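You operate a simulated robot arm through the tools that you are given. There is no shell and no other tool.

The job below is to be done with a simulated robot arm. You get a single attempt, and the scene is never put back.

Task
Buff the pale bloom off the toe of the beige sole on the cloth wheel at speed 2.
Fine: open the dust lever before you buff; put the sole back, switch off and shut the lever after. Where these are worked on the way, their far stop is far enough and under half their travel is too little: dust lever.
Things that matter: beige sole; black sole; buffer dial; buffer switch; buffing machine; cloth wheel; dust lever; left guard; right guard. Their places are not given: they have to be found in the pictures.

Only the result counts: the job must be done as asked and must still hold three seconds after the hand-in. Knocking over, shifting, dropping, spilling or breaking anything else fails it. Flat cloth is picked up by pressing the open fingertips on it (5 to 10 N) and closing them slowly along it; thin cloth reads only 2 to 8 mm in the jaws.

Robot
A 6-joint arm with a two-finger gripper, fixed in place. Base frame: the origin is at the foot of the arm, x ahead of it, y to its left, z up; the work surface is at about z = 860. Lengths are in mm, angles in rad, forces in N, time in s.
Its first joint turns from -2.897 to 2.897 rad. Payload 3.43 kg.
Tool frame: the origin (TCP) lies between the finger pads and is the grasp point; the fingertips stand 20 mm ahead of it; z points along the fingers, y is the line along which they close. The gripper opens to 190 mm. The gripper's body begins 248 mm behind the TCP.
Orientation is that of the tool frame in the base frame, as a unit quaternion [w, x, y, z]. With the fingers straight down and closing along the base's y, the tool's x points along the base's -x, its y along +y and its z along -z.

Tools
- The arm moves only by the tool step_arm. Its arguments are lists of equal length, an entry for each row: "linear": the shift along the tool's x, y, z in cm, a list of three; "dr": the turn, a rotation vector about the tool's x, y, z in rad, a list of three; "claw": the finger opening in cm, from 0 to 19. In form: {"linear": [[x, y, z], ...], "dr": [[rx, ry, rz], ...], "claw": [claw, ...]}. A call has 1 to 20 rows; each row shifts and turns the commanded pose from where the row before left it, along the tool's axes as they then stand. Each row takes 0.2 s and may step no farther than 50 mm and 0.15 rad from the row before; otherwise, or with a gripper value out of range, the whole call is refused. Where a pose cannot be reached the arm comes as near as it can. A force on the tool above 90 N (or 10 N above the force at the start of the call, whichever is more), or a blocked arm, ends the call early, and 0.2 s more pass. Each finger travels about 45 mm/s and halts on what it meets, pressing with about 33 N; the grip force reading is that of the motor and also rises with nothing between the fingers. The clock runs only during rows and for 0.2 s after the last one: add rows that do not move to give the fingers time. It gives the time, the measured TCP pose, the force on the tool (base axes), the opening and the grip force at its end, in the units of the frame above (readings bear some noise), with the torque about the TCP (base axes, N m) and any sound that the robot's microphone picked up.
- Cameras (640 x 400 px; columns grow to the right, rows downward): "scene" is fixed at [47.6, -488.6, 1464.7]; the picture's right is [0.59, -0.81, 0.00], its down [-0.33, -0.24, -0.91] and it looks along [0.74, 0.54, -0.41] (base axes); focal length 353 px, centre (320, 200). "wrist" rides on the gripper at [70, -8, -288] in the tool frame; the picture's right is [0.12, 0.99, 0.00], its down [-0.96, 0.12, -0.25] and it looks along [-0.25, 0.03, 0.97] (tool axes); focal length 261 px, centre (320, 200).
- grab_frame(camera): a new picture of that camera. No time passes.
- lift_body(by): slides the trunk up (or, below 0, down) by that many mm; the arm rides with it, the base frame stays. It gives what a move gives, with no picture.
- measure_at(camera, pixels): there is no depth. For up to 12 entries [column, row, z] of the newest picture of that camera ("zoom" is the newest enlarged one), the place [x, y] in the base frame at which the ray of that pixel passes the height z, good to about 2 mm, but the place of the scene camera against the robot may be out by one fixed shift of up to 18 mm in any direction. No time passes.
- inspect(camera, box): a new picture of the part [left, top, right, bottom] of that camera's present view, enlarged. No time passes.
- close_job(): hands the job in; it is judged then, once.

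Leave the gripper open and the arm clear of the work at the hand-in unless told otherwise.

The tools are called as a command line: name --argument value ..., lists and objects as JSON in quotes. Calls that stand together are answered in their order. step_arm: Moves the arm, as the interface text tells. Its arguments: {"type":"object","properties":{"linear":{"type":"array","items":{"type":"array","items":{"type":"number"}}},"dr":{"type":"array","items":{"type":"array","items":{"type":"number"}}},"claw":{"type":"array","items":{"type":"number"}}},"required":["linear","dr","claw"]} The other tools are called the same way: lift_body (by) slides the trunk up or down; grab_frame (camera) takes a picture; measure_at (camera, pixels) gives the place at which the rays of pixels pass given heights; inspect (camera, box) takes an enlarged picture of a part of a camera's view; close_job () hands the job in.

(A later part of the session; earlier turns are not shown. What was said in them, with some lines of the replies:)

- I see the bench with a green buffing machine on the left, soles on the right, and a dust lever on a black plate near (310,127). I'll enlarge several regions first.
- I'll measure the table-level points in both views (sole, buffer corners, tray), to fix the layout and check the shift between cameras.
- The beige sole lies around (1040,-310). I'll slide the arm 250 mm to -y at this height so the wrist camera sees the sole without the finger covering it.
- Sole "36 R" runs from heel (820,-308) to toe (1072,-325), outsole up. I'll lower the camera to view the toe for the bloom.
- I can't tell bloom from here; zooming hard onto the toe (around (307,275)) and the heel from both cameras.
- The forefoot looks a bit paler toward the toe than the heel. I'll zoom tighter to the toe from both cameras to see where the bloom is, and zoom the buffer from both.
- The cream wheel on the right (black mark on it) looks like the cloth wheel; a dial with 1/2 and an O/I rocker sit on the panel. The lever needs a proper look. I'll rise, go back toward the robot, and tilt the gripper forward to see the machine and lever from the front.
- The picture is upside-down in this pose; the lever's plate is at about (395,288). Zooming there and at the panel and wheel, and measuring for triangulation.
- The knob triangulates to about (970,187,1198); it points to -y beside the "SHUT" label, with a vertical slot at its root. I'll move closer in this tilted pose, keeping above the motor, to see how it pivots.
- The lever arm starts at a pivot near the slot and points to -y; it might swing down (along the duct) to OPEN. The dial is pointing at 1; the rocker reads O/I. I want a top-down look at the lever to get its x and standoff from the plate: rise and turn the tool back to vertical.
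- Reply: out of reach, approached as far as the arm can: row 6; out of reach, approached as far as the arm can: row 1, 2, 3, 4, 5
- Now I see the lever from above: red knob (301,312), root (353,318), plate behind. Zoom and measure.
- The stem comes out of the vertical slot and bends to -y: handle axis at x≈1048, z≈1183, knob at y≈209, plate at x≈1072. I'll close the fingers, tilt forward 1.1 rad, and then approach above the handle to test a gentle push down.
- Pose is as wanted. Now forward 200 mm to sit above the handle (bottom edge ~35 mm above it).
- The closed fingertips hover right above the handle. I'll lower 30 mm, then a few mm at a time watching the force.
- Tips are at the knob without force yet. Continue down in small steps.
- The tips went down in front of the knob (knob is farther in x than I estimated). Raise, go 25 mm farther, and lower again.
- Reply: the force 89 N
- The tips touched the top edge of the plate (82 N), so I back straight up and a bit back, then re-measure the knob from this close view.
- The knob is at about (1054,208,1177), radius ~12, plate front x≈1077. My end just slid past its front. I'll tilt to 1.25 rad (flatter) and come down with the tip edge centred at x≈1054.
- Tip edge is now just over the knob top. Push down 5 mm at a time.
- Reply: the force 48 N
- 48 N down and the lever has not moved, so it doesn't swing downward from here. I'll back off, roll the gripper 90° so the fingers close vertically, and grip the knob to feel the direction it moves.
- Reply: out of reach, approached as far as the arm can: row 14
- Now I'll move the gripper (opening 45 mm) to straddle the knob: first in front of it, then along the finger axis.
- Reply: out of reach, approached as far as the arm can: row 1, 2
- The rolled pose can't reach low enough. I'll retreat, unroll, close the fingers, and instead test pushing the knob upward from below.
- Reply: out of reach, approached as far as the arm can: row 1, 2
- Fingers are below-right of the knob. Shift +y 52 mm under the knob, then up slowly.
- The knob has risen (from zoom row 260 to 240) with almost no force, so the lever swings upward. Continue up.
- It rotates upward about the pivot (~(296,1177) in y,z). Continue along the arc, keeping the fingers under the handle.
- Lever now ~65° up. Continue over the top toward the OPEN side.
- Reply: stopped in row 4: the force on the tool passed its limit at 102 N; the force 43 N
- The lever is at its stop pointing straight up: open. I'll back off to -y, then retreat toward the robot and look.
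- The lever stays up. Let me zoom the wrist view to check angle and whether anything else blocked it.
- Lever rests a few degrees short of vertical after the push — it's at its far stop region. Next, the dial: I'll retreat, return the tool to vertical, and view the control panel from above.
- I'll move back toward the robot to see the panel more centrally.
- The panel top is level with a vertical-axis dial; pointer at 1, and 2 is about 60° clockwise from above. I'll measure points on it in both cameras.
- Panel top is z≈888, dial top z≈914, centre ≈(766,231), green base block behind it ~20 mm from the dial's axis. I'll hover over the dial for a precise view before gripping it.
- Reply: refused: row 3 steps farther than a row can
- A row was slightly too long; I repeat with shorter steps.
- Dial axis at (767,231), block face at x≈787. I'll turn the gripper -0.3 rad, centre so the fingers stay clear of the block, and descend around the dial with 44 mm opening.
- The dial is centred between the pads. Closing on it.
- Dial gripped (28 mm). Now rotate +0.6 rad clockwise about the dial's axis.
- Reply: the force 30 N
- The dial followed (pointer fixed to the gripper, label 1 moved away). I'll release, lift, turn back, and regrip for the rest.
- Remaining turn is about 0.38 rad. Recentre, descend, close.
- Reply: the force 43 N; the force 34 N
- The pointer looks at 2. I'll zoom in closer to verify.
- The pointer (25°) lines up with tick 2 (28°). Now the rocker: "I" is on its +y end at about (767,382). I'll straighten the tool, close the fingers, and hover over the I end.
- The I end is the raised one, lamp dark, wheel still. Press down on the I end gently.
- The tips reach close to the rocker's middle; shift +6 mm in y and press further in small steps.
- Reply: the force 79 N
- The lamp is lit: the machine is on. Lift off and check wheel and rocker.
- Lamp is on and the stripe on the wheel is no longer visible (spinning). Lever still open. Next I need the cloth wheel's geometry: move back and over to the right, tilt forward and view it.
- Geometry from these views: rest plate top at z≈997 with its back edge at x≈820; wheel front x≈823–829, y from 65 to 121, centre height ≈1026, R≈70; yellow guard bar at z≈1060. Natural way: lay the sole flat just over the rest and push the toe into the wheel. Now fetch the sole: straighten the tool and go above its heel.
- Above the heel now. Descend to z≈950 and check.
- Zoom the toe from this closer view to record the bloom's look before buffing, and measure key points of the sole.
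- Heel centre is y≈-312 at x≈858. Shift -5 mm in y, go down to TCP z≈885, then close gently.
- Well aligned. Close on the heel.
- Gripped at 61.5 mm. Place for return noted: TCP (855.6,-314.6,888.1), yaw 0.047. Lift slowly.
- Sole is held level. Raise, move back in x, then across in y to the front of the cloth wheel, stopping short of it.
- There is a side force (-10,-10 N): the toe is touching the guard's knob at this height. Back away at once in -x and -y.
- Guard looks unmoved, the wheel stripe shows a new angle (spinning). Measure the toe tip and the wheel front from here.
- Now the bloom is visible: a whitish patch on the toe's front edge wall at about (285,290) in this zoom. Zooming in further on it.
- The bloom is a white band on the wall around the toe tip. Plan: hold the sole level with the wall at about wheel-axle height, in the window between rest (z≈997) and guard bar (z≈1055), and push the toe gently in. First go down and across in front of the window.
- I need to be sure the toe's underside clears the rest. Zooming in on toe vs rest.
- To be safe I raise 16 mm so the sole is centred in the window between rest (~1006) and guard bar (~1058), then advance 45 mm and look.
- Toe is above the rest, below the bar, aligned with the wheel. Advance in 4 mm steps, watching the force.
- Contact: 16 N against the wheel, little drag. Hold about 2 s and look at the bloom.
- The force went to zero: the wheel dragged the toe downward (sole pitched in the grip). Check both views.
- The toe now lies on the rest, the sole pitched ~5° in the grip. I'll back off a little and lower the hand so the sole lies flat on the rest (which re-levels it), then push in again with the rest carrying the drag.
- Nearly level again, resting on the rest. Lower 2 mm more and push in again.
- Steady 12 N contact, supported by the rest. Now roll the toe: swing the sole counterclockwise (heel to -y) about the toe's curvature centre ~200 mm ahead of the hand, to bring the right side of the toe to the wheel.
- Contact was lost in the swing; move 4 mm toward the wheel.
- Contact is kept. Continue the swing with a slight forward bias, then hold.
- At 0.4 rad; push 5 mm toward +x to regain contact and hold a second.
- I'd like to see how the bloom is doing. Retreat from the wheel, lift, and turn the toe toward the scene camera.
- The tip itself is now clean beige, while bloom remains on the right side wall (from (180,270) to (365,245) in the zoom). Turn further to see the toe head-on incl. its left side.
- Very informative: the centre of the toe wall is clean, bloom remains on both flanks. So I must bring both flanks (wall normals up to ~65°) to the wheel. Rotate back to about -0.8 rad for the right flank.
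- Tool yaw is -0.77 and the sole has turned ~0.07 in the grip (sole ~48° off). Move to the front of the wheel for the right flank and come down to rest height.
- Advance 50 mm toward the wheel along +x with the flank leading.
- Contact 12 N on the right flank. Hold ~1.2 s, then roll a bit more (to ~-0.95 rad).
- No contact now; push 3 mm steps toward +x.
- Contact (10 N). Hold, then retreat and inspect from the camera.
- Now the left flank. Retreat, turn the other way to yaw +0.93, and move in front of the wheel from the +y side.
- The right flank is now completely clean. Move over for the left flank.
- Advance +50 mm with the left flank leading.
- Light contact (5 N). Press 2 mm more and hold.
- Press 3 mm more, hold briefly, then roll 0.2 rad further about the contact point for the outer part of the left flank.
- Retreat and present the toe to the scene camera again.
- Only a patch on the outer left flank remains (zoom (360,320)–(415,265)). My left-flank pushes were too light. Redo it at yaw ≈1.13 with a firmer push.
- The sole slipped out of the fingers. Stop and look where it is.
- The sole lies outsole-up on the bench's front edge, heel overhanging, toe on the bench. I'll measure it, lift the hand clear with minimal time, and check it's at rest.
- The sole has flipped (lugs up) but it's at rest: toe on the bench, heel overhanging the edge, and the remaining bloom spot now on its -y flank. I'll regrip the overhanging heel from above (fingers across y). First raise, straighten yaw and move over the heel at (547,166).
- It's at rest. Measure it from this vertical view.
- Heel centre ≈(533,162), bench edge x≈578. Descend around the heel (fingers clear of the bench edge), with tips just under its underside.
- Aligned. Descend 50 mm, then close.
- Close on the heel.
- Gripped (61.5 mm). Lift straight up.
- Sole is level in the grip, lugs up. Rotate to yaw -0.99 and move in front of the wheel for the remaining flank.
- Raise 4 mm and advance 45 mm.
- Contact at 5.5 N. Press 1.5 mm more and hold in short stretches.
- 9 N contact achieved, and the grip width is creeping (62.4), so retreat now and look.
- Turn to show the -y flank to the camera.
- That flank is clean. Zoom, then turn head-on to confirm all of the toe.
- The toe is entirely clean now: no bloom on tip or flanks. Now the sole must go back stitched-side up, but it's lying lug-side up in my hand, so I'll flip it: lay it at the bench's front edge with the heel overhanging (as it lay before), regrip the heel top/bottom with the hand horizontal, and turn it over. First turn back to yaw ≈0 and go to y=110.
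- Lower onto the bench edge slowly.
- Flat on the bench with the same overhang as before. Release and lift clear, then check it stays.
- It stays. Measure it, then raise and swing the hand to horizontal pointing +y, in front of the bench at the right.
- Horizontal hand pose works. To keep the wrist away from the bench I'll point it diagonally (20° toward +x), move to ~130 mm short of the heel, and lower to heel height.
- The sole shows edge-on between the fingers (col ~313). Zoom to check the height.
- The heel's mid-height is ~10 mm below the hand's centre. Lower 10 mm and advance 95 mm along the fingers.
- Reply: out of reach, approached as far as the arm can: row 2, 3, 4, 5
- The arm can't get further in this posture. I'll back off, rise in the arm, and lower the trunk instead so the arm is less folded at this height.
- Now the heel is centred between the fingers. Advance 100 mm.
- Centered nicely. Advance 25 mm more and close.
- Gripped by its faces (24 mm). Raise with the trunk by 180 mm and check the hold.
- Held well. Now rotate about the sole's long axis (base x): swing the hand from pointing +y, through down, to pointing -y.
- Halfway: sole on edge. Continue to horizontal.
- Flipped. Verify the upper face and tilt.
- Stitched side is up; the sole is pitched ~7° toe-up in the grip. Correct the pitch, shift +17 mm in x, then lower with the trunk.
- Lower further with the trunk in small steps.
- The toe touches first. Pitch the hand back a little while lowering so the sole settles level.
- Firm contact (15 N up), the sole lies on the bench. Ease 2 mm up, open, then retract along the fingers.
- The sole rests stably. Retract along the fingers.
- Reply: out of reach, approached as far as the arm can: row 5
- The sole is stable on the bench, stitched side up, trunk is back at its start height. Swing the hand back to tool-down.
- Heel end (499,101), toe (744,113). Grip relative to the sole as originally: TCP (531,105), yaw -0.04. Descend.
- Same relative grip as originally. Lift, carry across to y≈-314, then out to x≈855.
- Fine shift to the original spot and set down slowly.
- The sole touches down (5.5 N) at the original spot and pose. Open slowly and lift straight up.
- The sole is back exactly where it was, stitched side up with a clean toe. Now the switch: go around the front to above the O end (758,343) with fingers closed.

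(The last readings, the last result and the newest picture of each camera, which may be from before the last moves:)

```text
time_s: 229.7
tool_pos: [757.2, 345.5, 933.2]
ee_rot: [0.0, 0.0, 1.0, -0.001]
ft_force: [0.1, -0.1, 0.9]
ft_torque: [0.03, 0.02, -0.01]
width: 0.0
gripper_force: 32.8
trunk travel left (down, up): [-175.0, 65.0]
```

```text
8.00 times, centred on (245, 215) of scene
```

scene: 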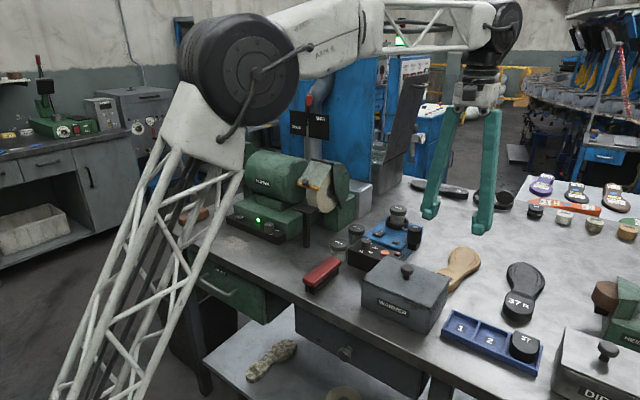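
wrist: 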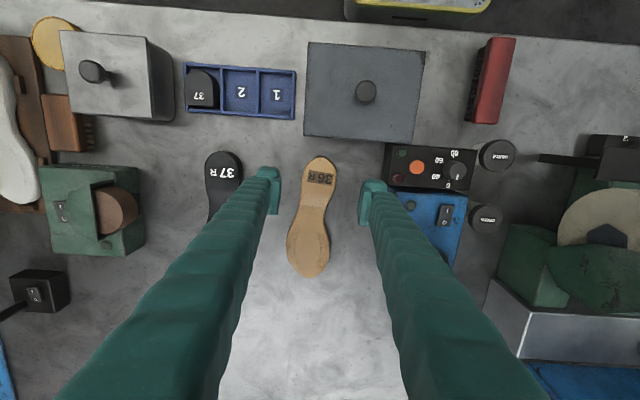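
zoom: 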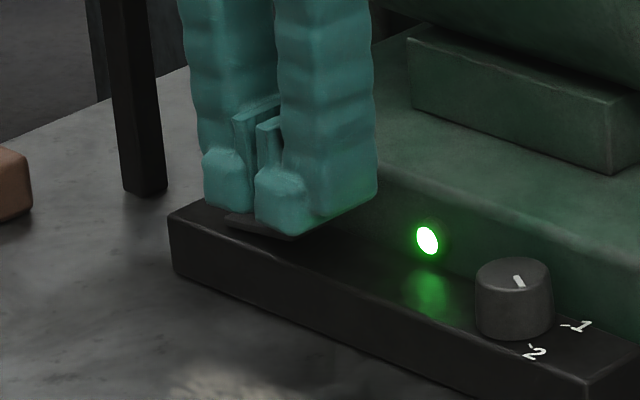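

step_arm --linear '[[0, -0.3, 0.5], [0, 0, 0.5], [0, 0, 0.3], [0, 0, 0.3], [0, 0, 0]]' --dr '[[0, 0, 0], [0, 0, 0], [0, 0, 0], [0, 0, 0], [0, 0, 0]]' --claw '[0, 0, 0, 0, 0]'

step_arm --linear '[[0, 0, 0.3], [0, 0, 0.2], [0, 0, 0]]' --dr '[[0, 0, 0], [0, 0, 0], [0, 0, 0]]' --claw '[0, 0, 0]'

inspect --camera "scene" --box '[215, 190, 275, 240]'

```text
time_s: 230.9
tool_pos: [757.2, 341.3, 916.7]
ee_rot: [0.001, 0.0, 1.0, 0.0]
ft_force: [-0.1, 1.2, 13.3]
ft_torque: [0.19, -0.06, -0.03]
width: 0.1
gripper_force: 32.9
trunk travel left (down, up): [-175.0, 65.0]
```

```text
time_s: 231.7
tool_pos: [757.3, 342.2, 915.4]
ee_rot: [0.004, 0.0, 1.0, 0.002]
ft_force: [3.9, 1.4, 81.4]
ft_torque: [1.14, -0.37, -0.13]
width: 0.0
gripper_force: 32.9
trunk travel left (down, up): [-175.0, 65.0]
```

```text
8.00 times, centred on (245, 215) of scene
```

zoom: 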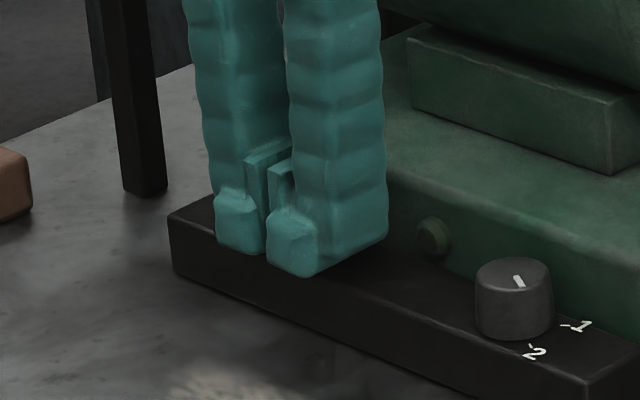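

Lamp off: the machine is switched off. Lift away, retreat, and take the forward-tilted pose for the lever.

step_arm --linear '[[0, 0, -2], [0, 0, -4.5], [0, 0, -4.5], [1, 0, -4.5], [2, 0, -4.5], [0, 0, -4.5], [0, 0, -4.5], [0, 0, -4.5], [0, 0, 0]]' --dr '[[0, 0, 0], [0, 0, 0], [0, 0, 0], [0, 0, 0], [0, 0, 0], [0, 0, 0], [0, 0, 0], [0, 0, 0], [0, 0, 0]]' --claw '[0, 0, 0, 0, 0, 0, 0, 0, 0]'

inspect --camera "scene" --box '[210, 130, 370, 240]'

step_arm --linear '[[0, 0, 0], [0, 0, 0], [0, 0, 0], [0, 0, 0], [0, 0, 0], [0, 0, 0], [0, 0, 0], [0, 0, 0], [0, 0, 0], [0, 0, 0]]' --dr '[[0, -0.139, 0], [0, -0.139, 0], [0, -0.139, 0], [0, -0.139, 0], [0, -0.139, 0], [0, -0.139, 0], [0, -0.139, 0], [0, -0.139, 0], [0, -0.138, 0], [0, 0, 0]]' --claw '[0, 0, 0, 0, 0, 0, 0, 0, 0, 0]'

```text
time_s: 233.7
tool_pos: [728.8, 337.8, 1245.5]
ee_rot: [0.0, 0.0, 1.0, 0.0]
ft_force: [-0.4, 0.4, 0.1]
ft_torque: [-0.02, 0.03, 0.02]
width: 0.0
gripper_force: 32.7
trunk travel left (down, up): [-175.0, 65.0]
```

```text
3.64 times, centred on (290, 185) of scene
```

zoom: 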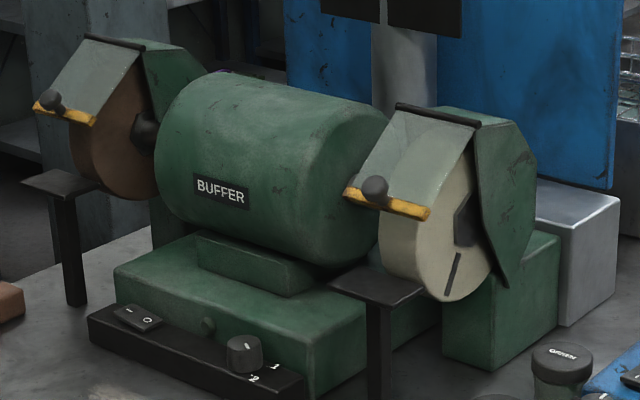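

```text
time_s: 235.9
tool_pos: [727.3, 340.4, 1244.8]
ee_rot: [0.585, 0.0, 0.811, 0.0]
ft_force: [0.9, -0.4, 0.3]
ft_torque: [0.01, 0.0, 0.01]
width: 0.1
gripper_force: 33.0
trunk travel left (down, up): [-175.0, 65.0]
```

Machine is off, nothing disturbed. Now forward to the +y side of the lever at height 1262.

step_arm --linear '[[-1.63, 0.07, 4.13], [-1.63, 0.07, 4.13], [-1.63, 0.07, 4.13], [-1.63, 0.07, 4.13], [-1.63, 0.07, 4.13], [-1.63, 0.07, 4.13], [-1.63, 0.07, 4.13], [0, 0, 0]]' --dr '[[0, 0, 0], [0, 0, 0], [0, 0, 0], [0, 0, 0], [0, 0, 0], [0, 0, 0], [0, 0, 0], [0, 0, 0]]' --claw '[0, 0, 0, 0, 0, 0, 0, 0]'

inspect --camera "scene" --box '[260, 70, 380, 160]'

grab_frame --camera "wrist"

```text
time_s: 237.7
tool_pos: [1039.3, 346.2, 1258.7]
ee_rot: [0.585, 0.0, 0.811, 0.0]
ft_force: [-0.1, 0.1, 0.0]
ft_torque: [0.03, -0.04, -0.04]
width: 0.0
gripper_force: 33.7
trunk travel left (down, up): [-175.0, 65.0]
```

```text
4.44 times, centred on (320, 115) of scene
```

zoom: 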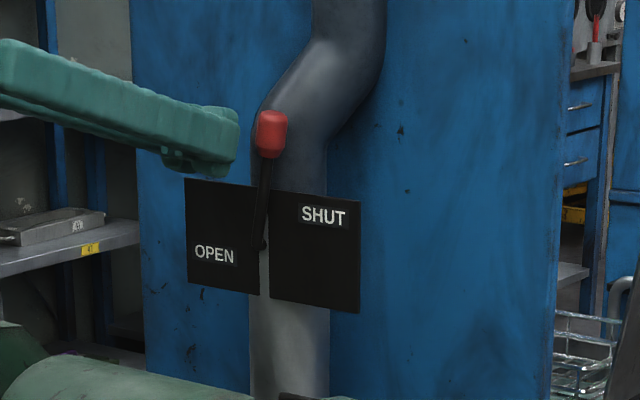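

```text
taken
```

wrist: 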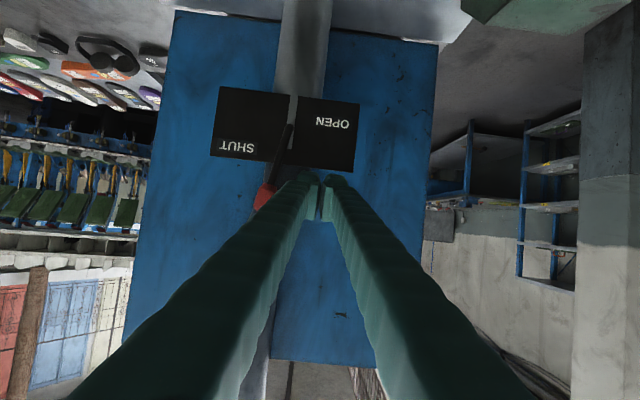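

Push toward -y along the arc.

step_arm --linear '[[0.66, -2.1, 0.22], [0, -2.0, 0], [0.19, -1.2, 0.06], [0.38, -1.7, 0.13], [0.57, -1.6, 0.19], [0, 0, 0]]' --dr '[[0, 0, 0], [0, 0, 0], [0, 0, 0], [0, 0, 0], [0, 0, 0], [0, 0, 0]]' --claw '[0, 0, 0, 0, 0, 0]'

inspect --camera "scene" --box '[260, 70, 380, 160]'

inspect --camera "wrist" --box '[240, 60, 440, 240]'

```text
time_s: 239.1
tool_pos: [1038.3, 257.5, 1240.1]
ee_rot: [0.585, 0.0, 0.811, 0.0]
ft_force: [0.3, 0.1, 0.4]
ft_torque: [-0.01, 0.03, 0.0]
width: 0.1
gripper_force: 33.1
trunk travel left (down, up): [-175.0, 65.0]
```

```text
4.44 times, centred on (320, 115) of scene
```

zoom: 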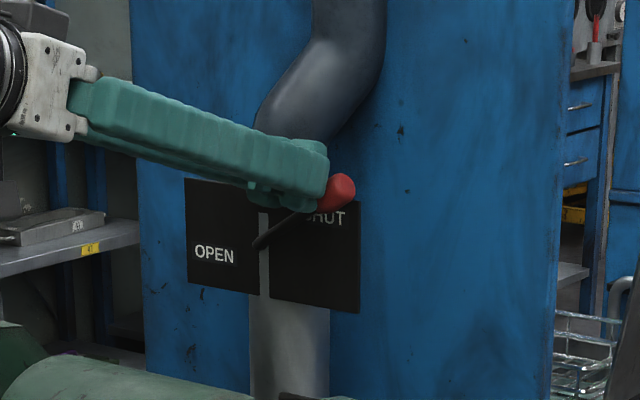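

```text
2.22 times, centred on (340, 150) of wrist
```

zoom: 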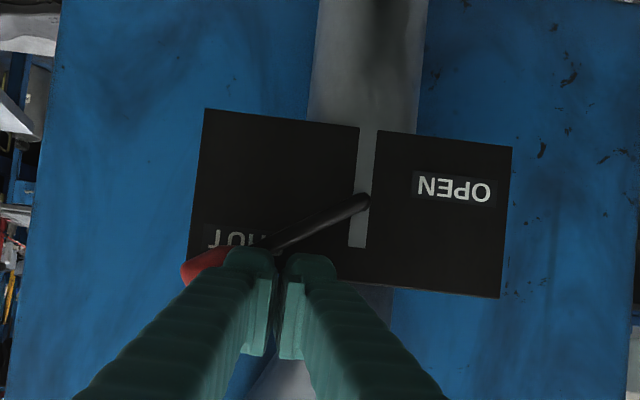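

Lever is following, now ~35° above horizontal. Continue down along the arc to the SHUT stop.

step_arm --linear '[[1.14, -1.2, 0.38], [1.33, -1.2, 0.44], [1.14, -0.8, 0.38], [0, 0, 0]]' --dr '[[0, 0, 0], [0, 0, 0], [0, 0, 0], [0, 0, 0]]' --claw '[0, 0, 0, 0]'

step_arm --linear '[[0.3, -0.3, 0.1], [0.3, 0, 0.1], [0.2, 0, 0.07], [0, 0, 0]]' --dr '[[0, 0, 0], [0, 0, 0], [0, 0, 0], [0, 0, 0]]' --claw '[0, 0, 0, 0]'

inspect --camera "scene" --box '[260, 70, 380, 160]'

inspect --camera "wrist" --box '[240, 60, 440, 240]'

```text
time_s: 240.1
tool_pos: [1037.4, 225.8, 1205.7]
ee_rot: [0.584, 0.001, 0.811, 0.0]
ft_force: [-2.8, 1.2, 4.7]
ft_torque: [-0.07, -0.02, -0.05]
width: 0.0
gripper_force: 32.8
trunk travel left (down, up): [-175.0, 65.0]
```

```text
time_s: 241.1
tool_pos: [1034.8, 223.8, 1202.0]
ee_rot: [0.588, 0.001, 0.809, 0.0]
ft_force: [-19.0, 1.5, 43.7]
ft_torque: [-0.47, -0.11, -0.29]
width: 0.0
gripper_force: 32.9
trunk travel left (down, up): [-175.0, 65.0]
```

```text
4.44 times, centred on (320, 115) of scene
```

zoom: 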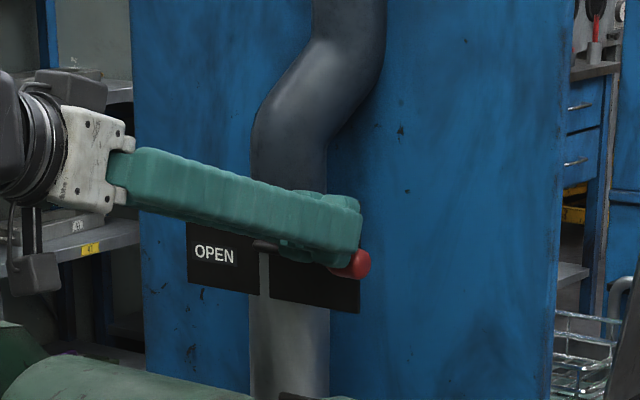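

```text
2.22 times, centred on (340, 150) of wrist
```

zoom: 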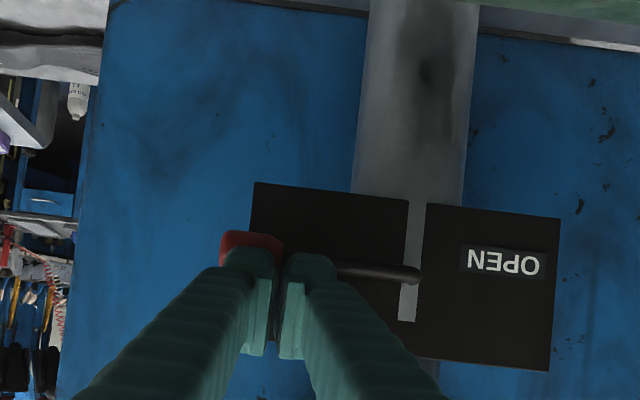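

Lever is at its SHUT stop (44 N resistance). Lift off upward, retreat, and check.

step_arm --linear '[[-1.5, 0, -0.5], [-2.4, 0, -0.8], [0, 0, -4], [0, 0, -4.5], [0, 0, -4.5], [0, 0, -4.5], [0, 0, 0]]' --dr '[[0, 0, 0], [0, 0, 0], [0, 0, 0], [0, 0, 0], [0, 0, 0], [0, 0, 0], [0, 0, 0]]' --claw '[0, 0, 0, 0, 0, 0, 0]'

inspect --camera "scene" --box '[285, 85, 340, 150]'

grab_frame --camera "scene"

```text
time_s: 242.7
tool_pos: [871.7, 225.9, 1294.2]
ee_rot: [0.585, 0.001, 0.811, 0.0]
ft_force: [-0.4, 0.2, 0.4]
ft_torque: [0.05, 0.05, 0.03]
width: 0.0
gripper_force: 33.2
trunk travel left (down, up): [-175.0, 65.0]
```

```text
6.15 times, centred on (312, 118) of scene
```

zoom: 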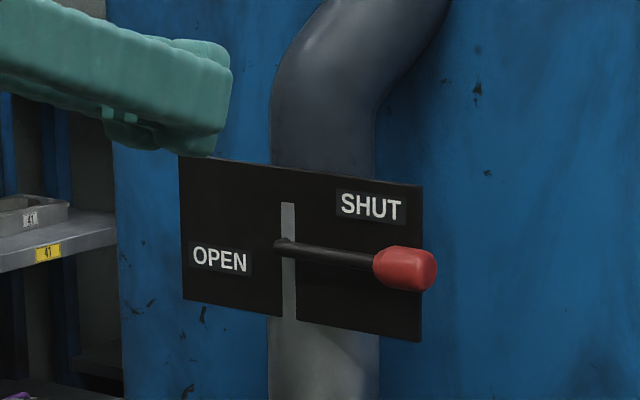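

```text
taken
```

scene: 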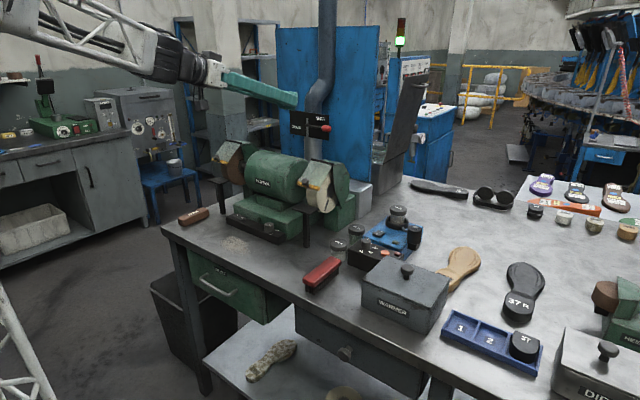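

Lever is shut as at the start, the machine off, the sole in its place. Retreat to a clear pose with the gripper open.

step_arm --linear '[[1.32, 0, -4], [1.32, 0, -4], [1.32, 0, -4], [0.6, 0, -2], [0, 0, 0], [0, 0, 0], [0, 0, 0], [0, 0, 0], [0, 0, 0], [0, 0, 0], [0, 0, 0], [0, 0, 0], [0, 0, 0], [0, 0, 0]]' --dr '[[0, 0, 0], [0, 0, 0], [0, 0, 0], [0, 0, 0], [0, 0.139, 0], [0, 0.139, 0], [0, 0.139, 0], [0, 0.139, 0], [0, 0.139, 0], [0, 0.139, 0], [0, 0.139, 0], [0, 0.139, 0], [0, 0.138, 0], [0, 0, 0]]' --claw '[0, 0, 0, 0, 2, 4, 6, 8, 10, 12, 14, 16, 18, 19]'

step_arm --linear '[[1, -4.5, 0], [1, -4.5, 0], [1, -4.5, 0], [0, -4.5, 0], [0, -4.5, 0], [0, 0, 0]]' --dr '[[0, 0, 0], [0, 0, 0], [0, 0, 0], [0, 0, 0], [0, 0, 0], [0, 0, 0]]' --claw '[19, 19, 19, 19, 19, 19]'

grab_frame --camera "scene"

grab_frame --camera "wrist"

inspect --camera "scene" --box '[190, 100, 390, 250]'

```text
time_s: 245.7
tool_pos: [724.9, 223.8, 1292.5]
ee_rot: [-0.001, 0.001, 1.0, 0.0]
ft_force: [0.5, 0.0, -0.1]
ft_torque: [-0.07, 0.19, 0.02]
width: 185.1
gripper_force: 0.0
trunk travel left (down, up): [-175.0, 65.0]
```

```text
time_s: 247.1
tool_pos: [693.4, -1.4, 1295.0]
ee_rot: [0.0, 0.0, 1.0, 0.0]
ft_force: [0.2, 0.3, -0.8]
ft_torque: [-0.04, 0.02, -0.02]
width: 190.1
gripper_force: 0.0
trunk travel left (down, up): [-175.0, 65.0]
```

```text
taken
```

scene: 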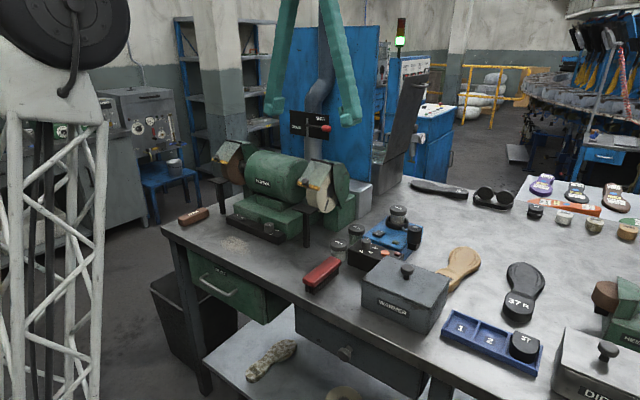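

```text
taken
```

wrist: 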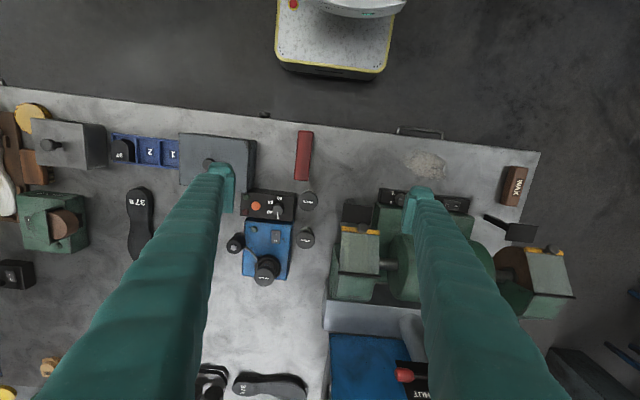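

```text
2.67 times, centred on (290, 175) of scene
```

zoom: 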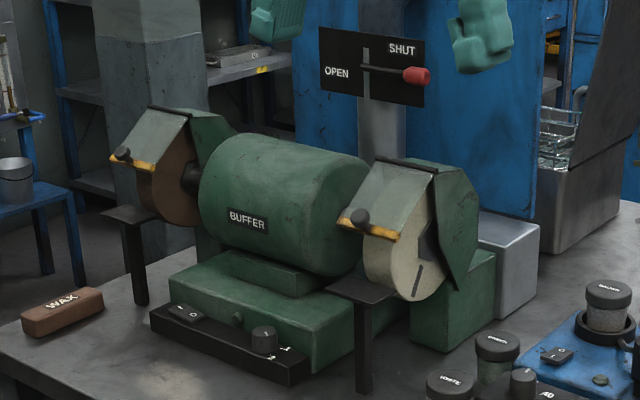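

Final check of the pictures:
- The lever points to SHUT.
- The lamp is dark and the rocker is on O.
- The guards look unchanged.
- The beige sole is back in its place with a clean toe.
- All the other items look as they did at the start.
- The gripper is open and the arm is clear.

Handing in.

close_job

```text
The job is handed in.
```

The beige sole's toe is buffed clean and the job is handed in, but the wheel pulled the sole out of my grip once along the way. I don't have the judging result.

**What was done**
- **Dust lever:** I opened it to its upper stop before switching on, and shut it against its stop at the end.
- **Buffing:** the dial is at speed 2. I buffed the tip and both sides of the toe on the cloth wheel, and the close-up pictures show no bloom left.
- **Put back:** the sole is in its original place and facing the same way up as before. The machine is off and its lamp is dark. The arm is clear, with the gripper open.

**What went wrong**
- **The sole slipped:** while I buffed the left side, the wheel threw the sole onto the front edge of the bench, upside down. It did not reach the floor. I picked it up, finished buffing, turned it right side up and put it back.
- **Guard knob touched:** the toe brushed the right guard's knob once with about 10 N. The guard looks unmoved in the pictures.
- **Lever plate touched:** early on, the fingertips pressed on the top edge of the lever's plate with about 80 N. I saw no change to it.
- **Dial:** I left it at 2, since the job didn't ask for it to be turned back.
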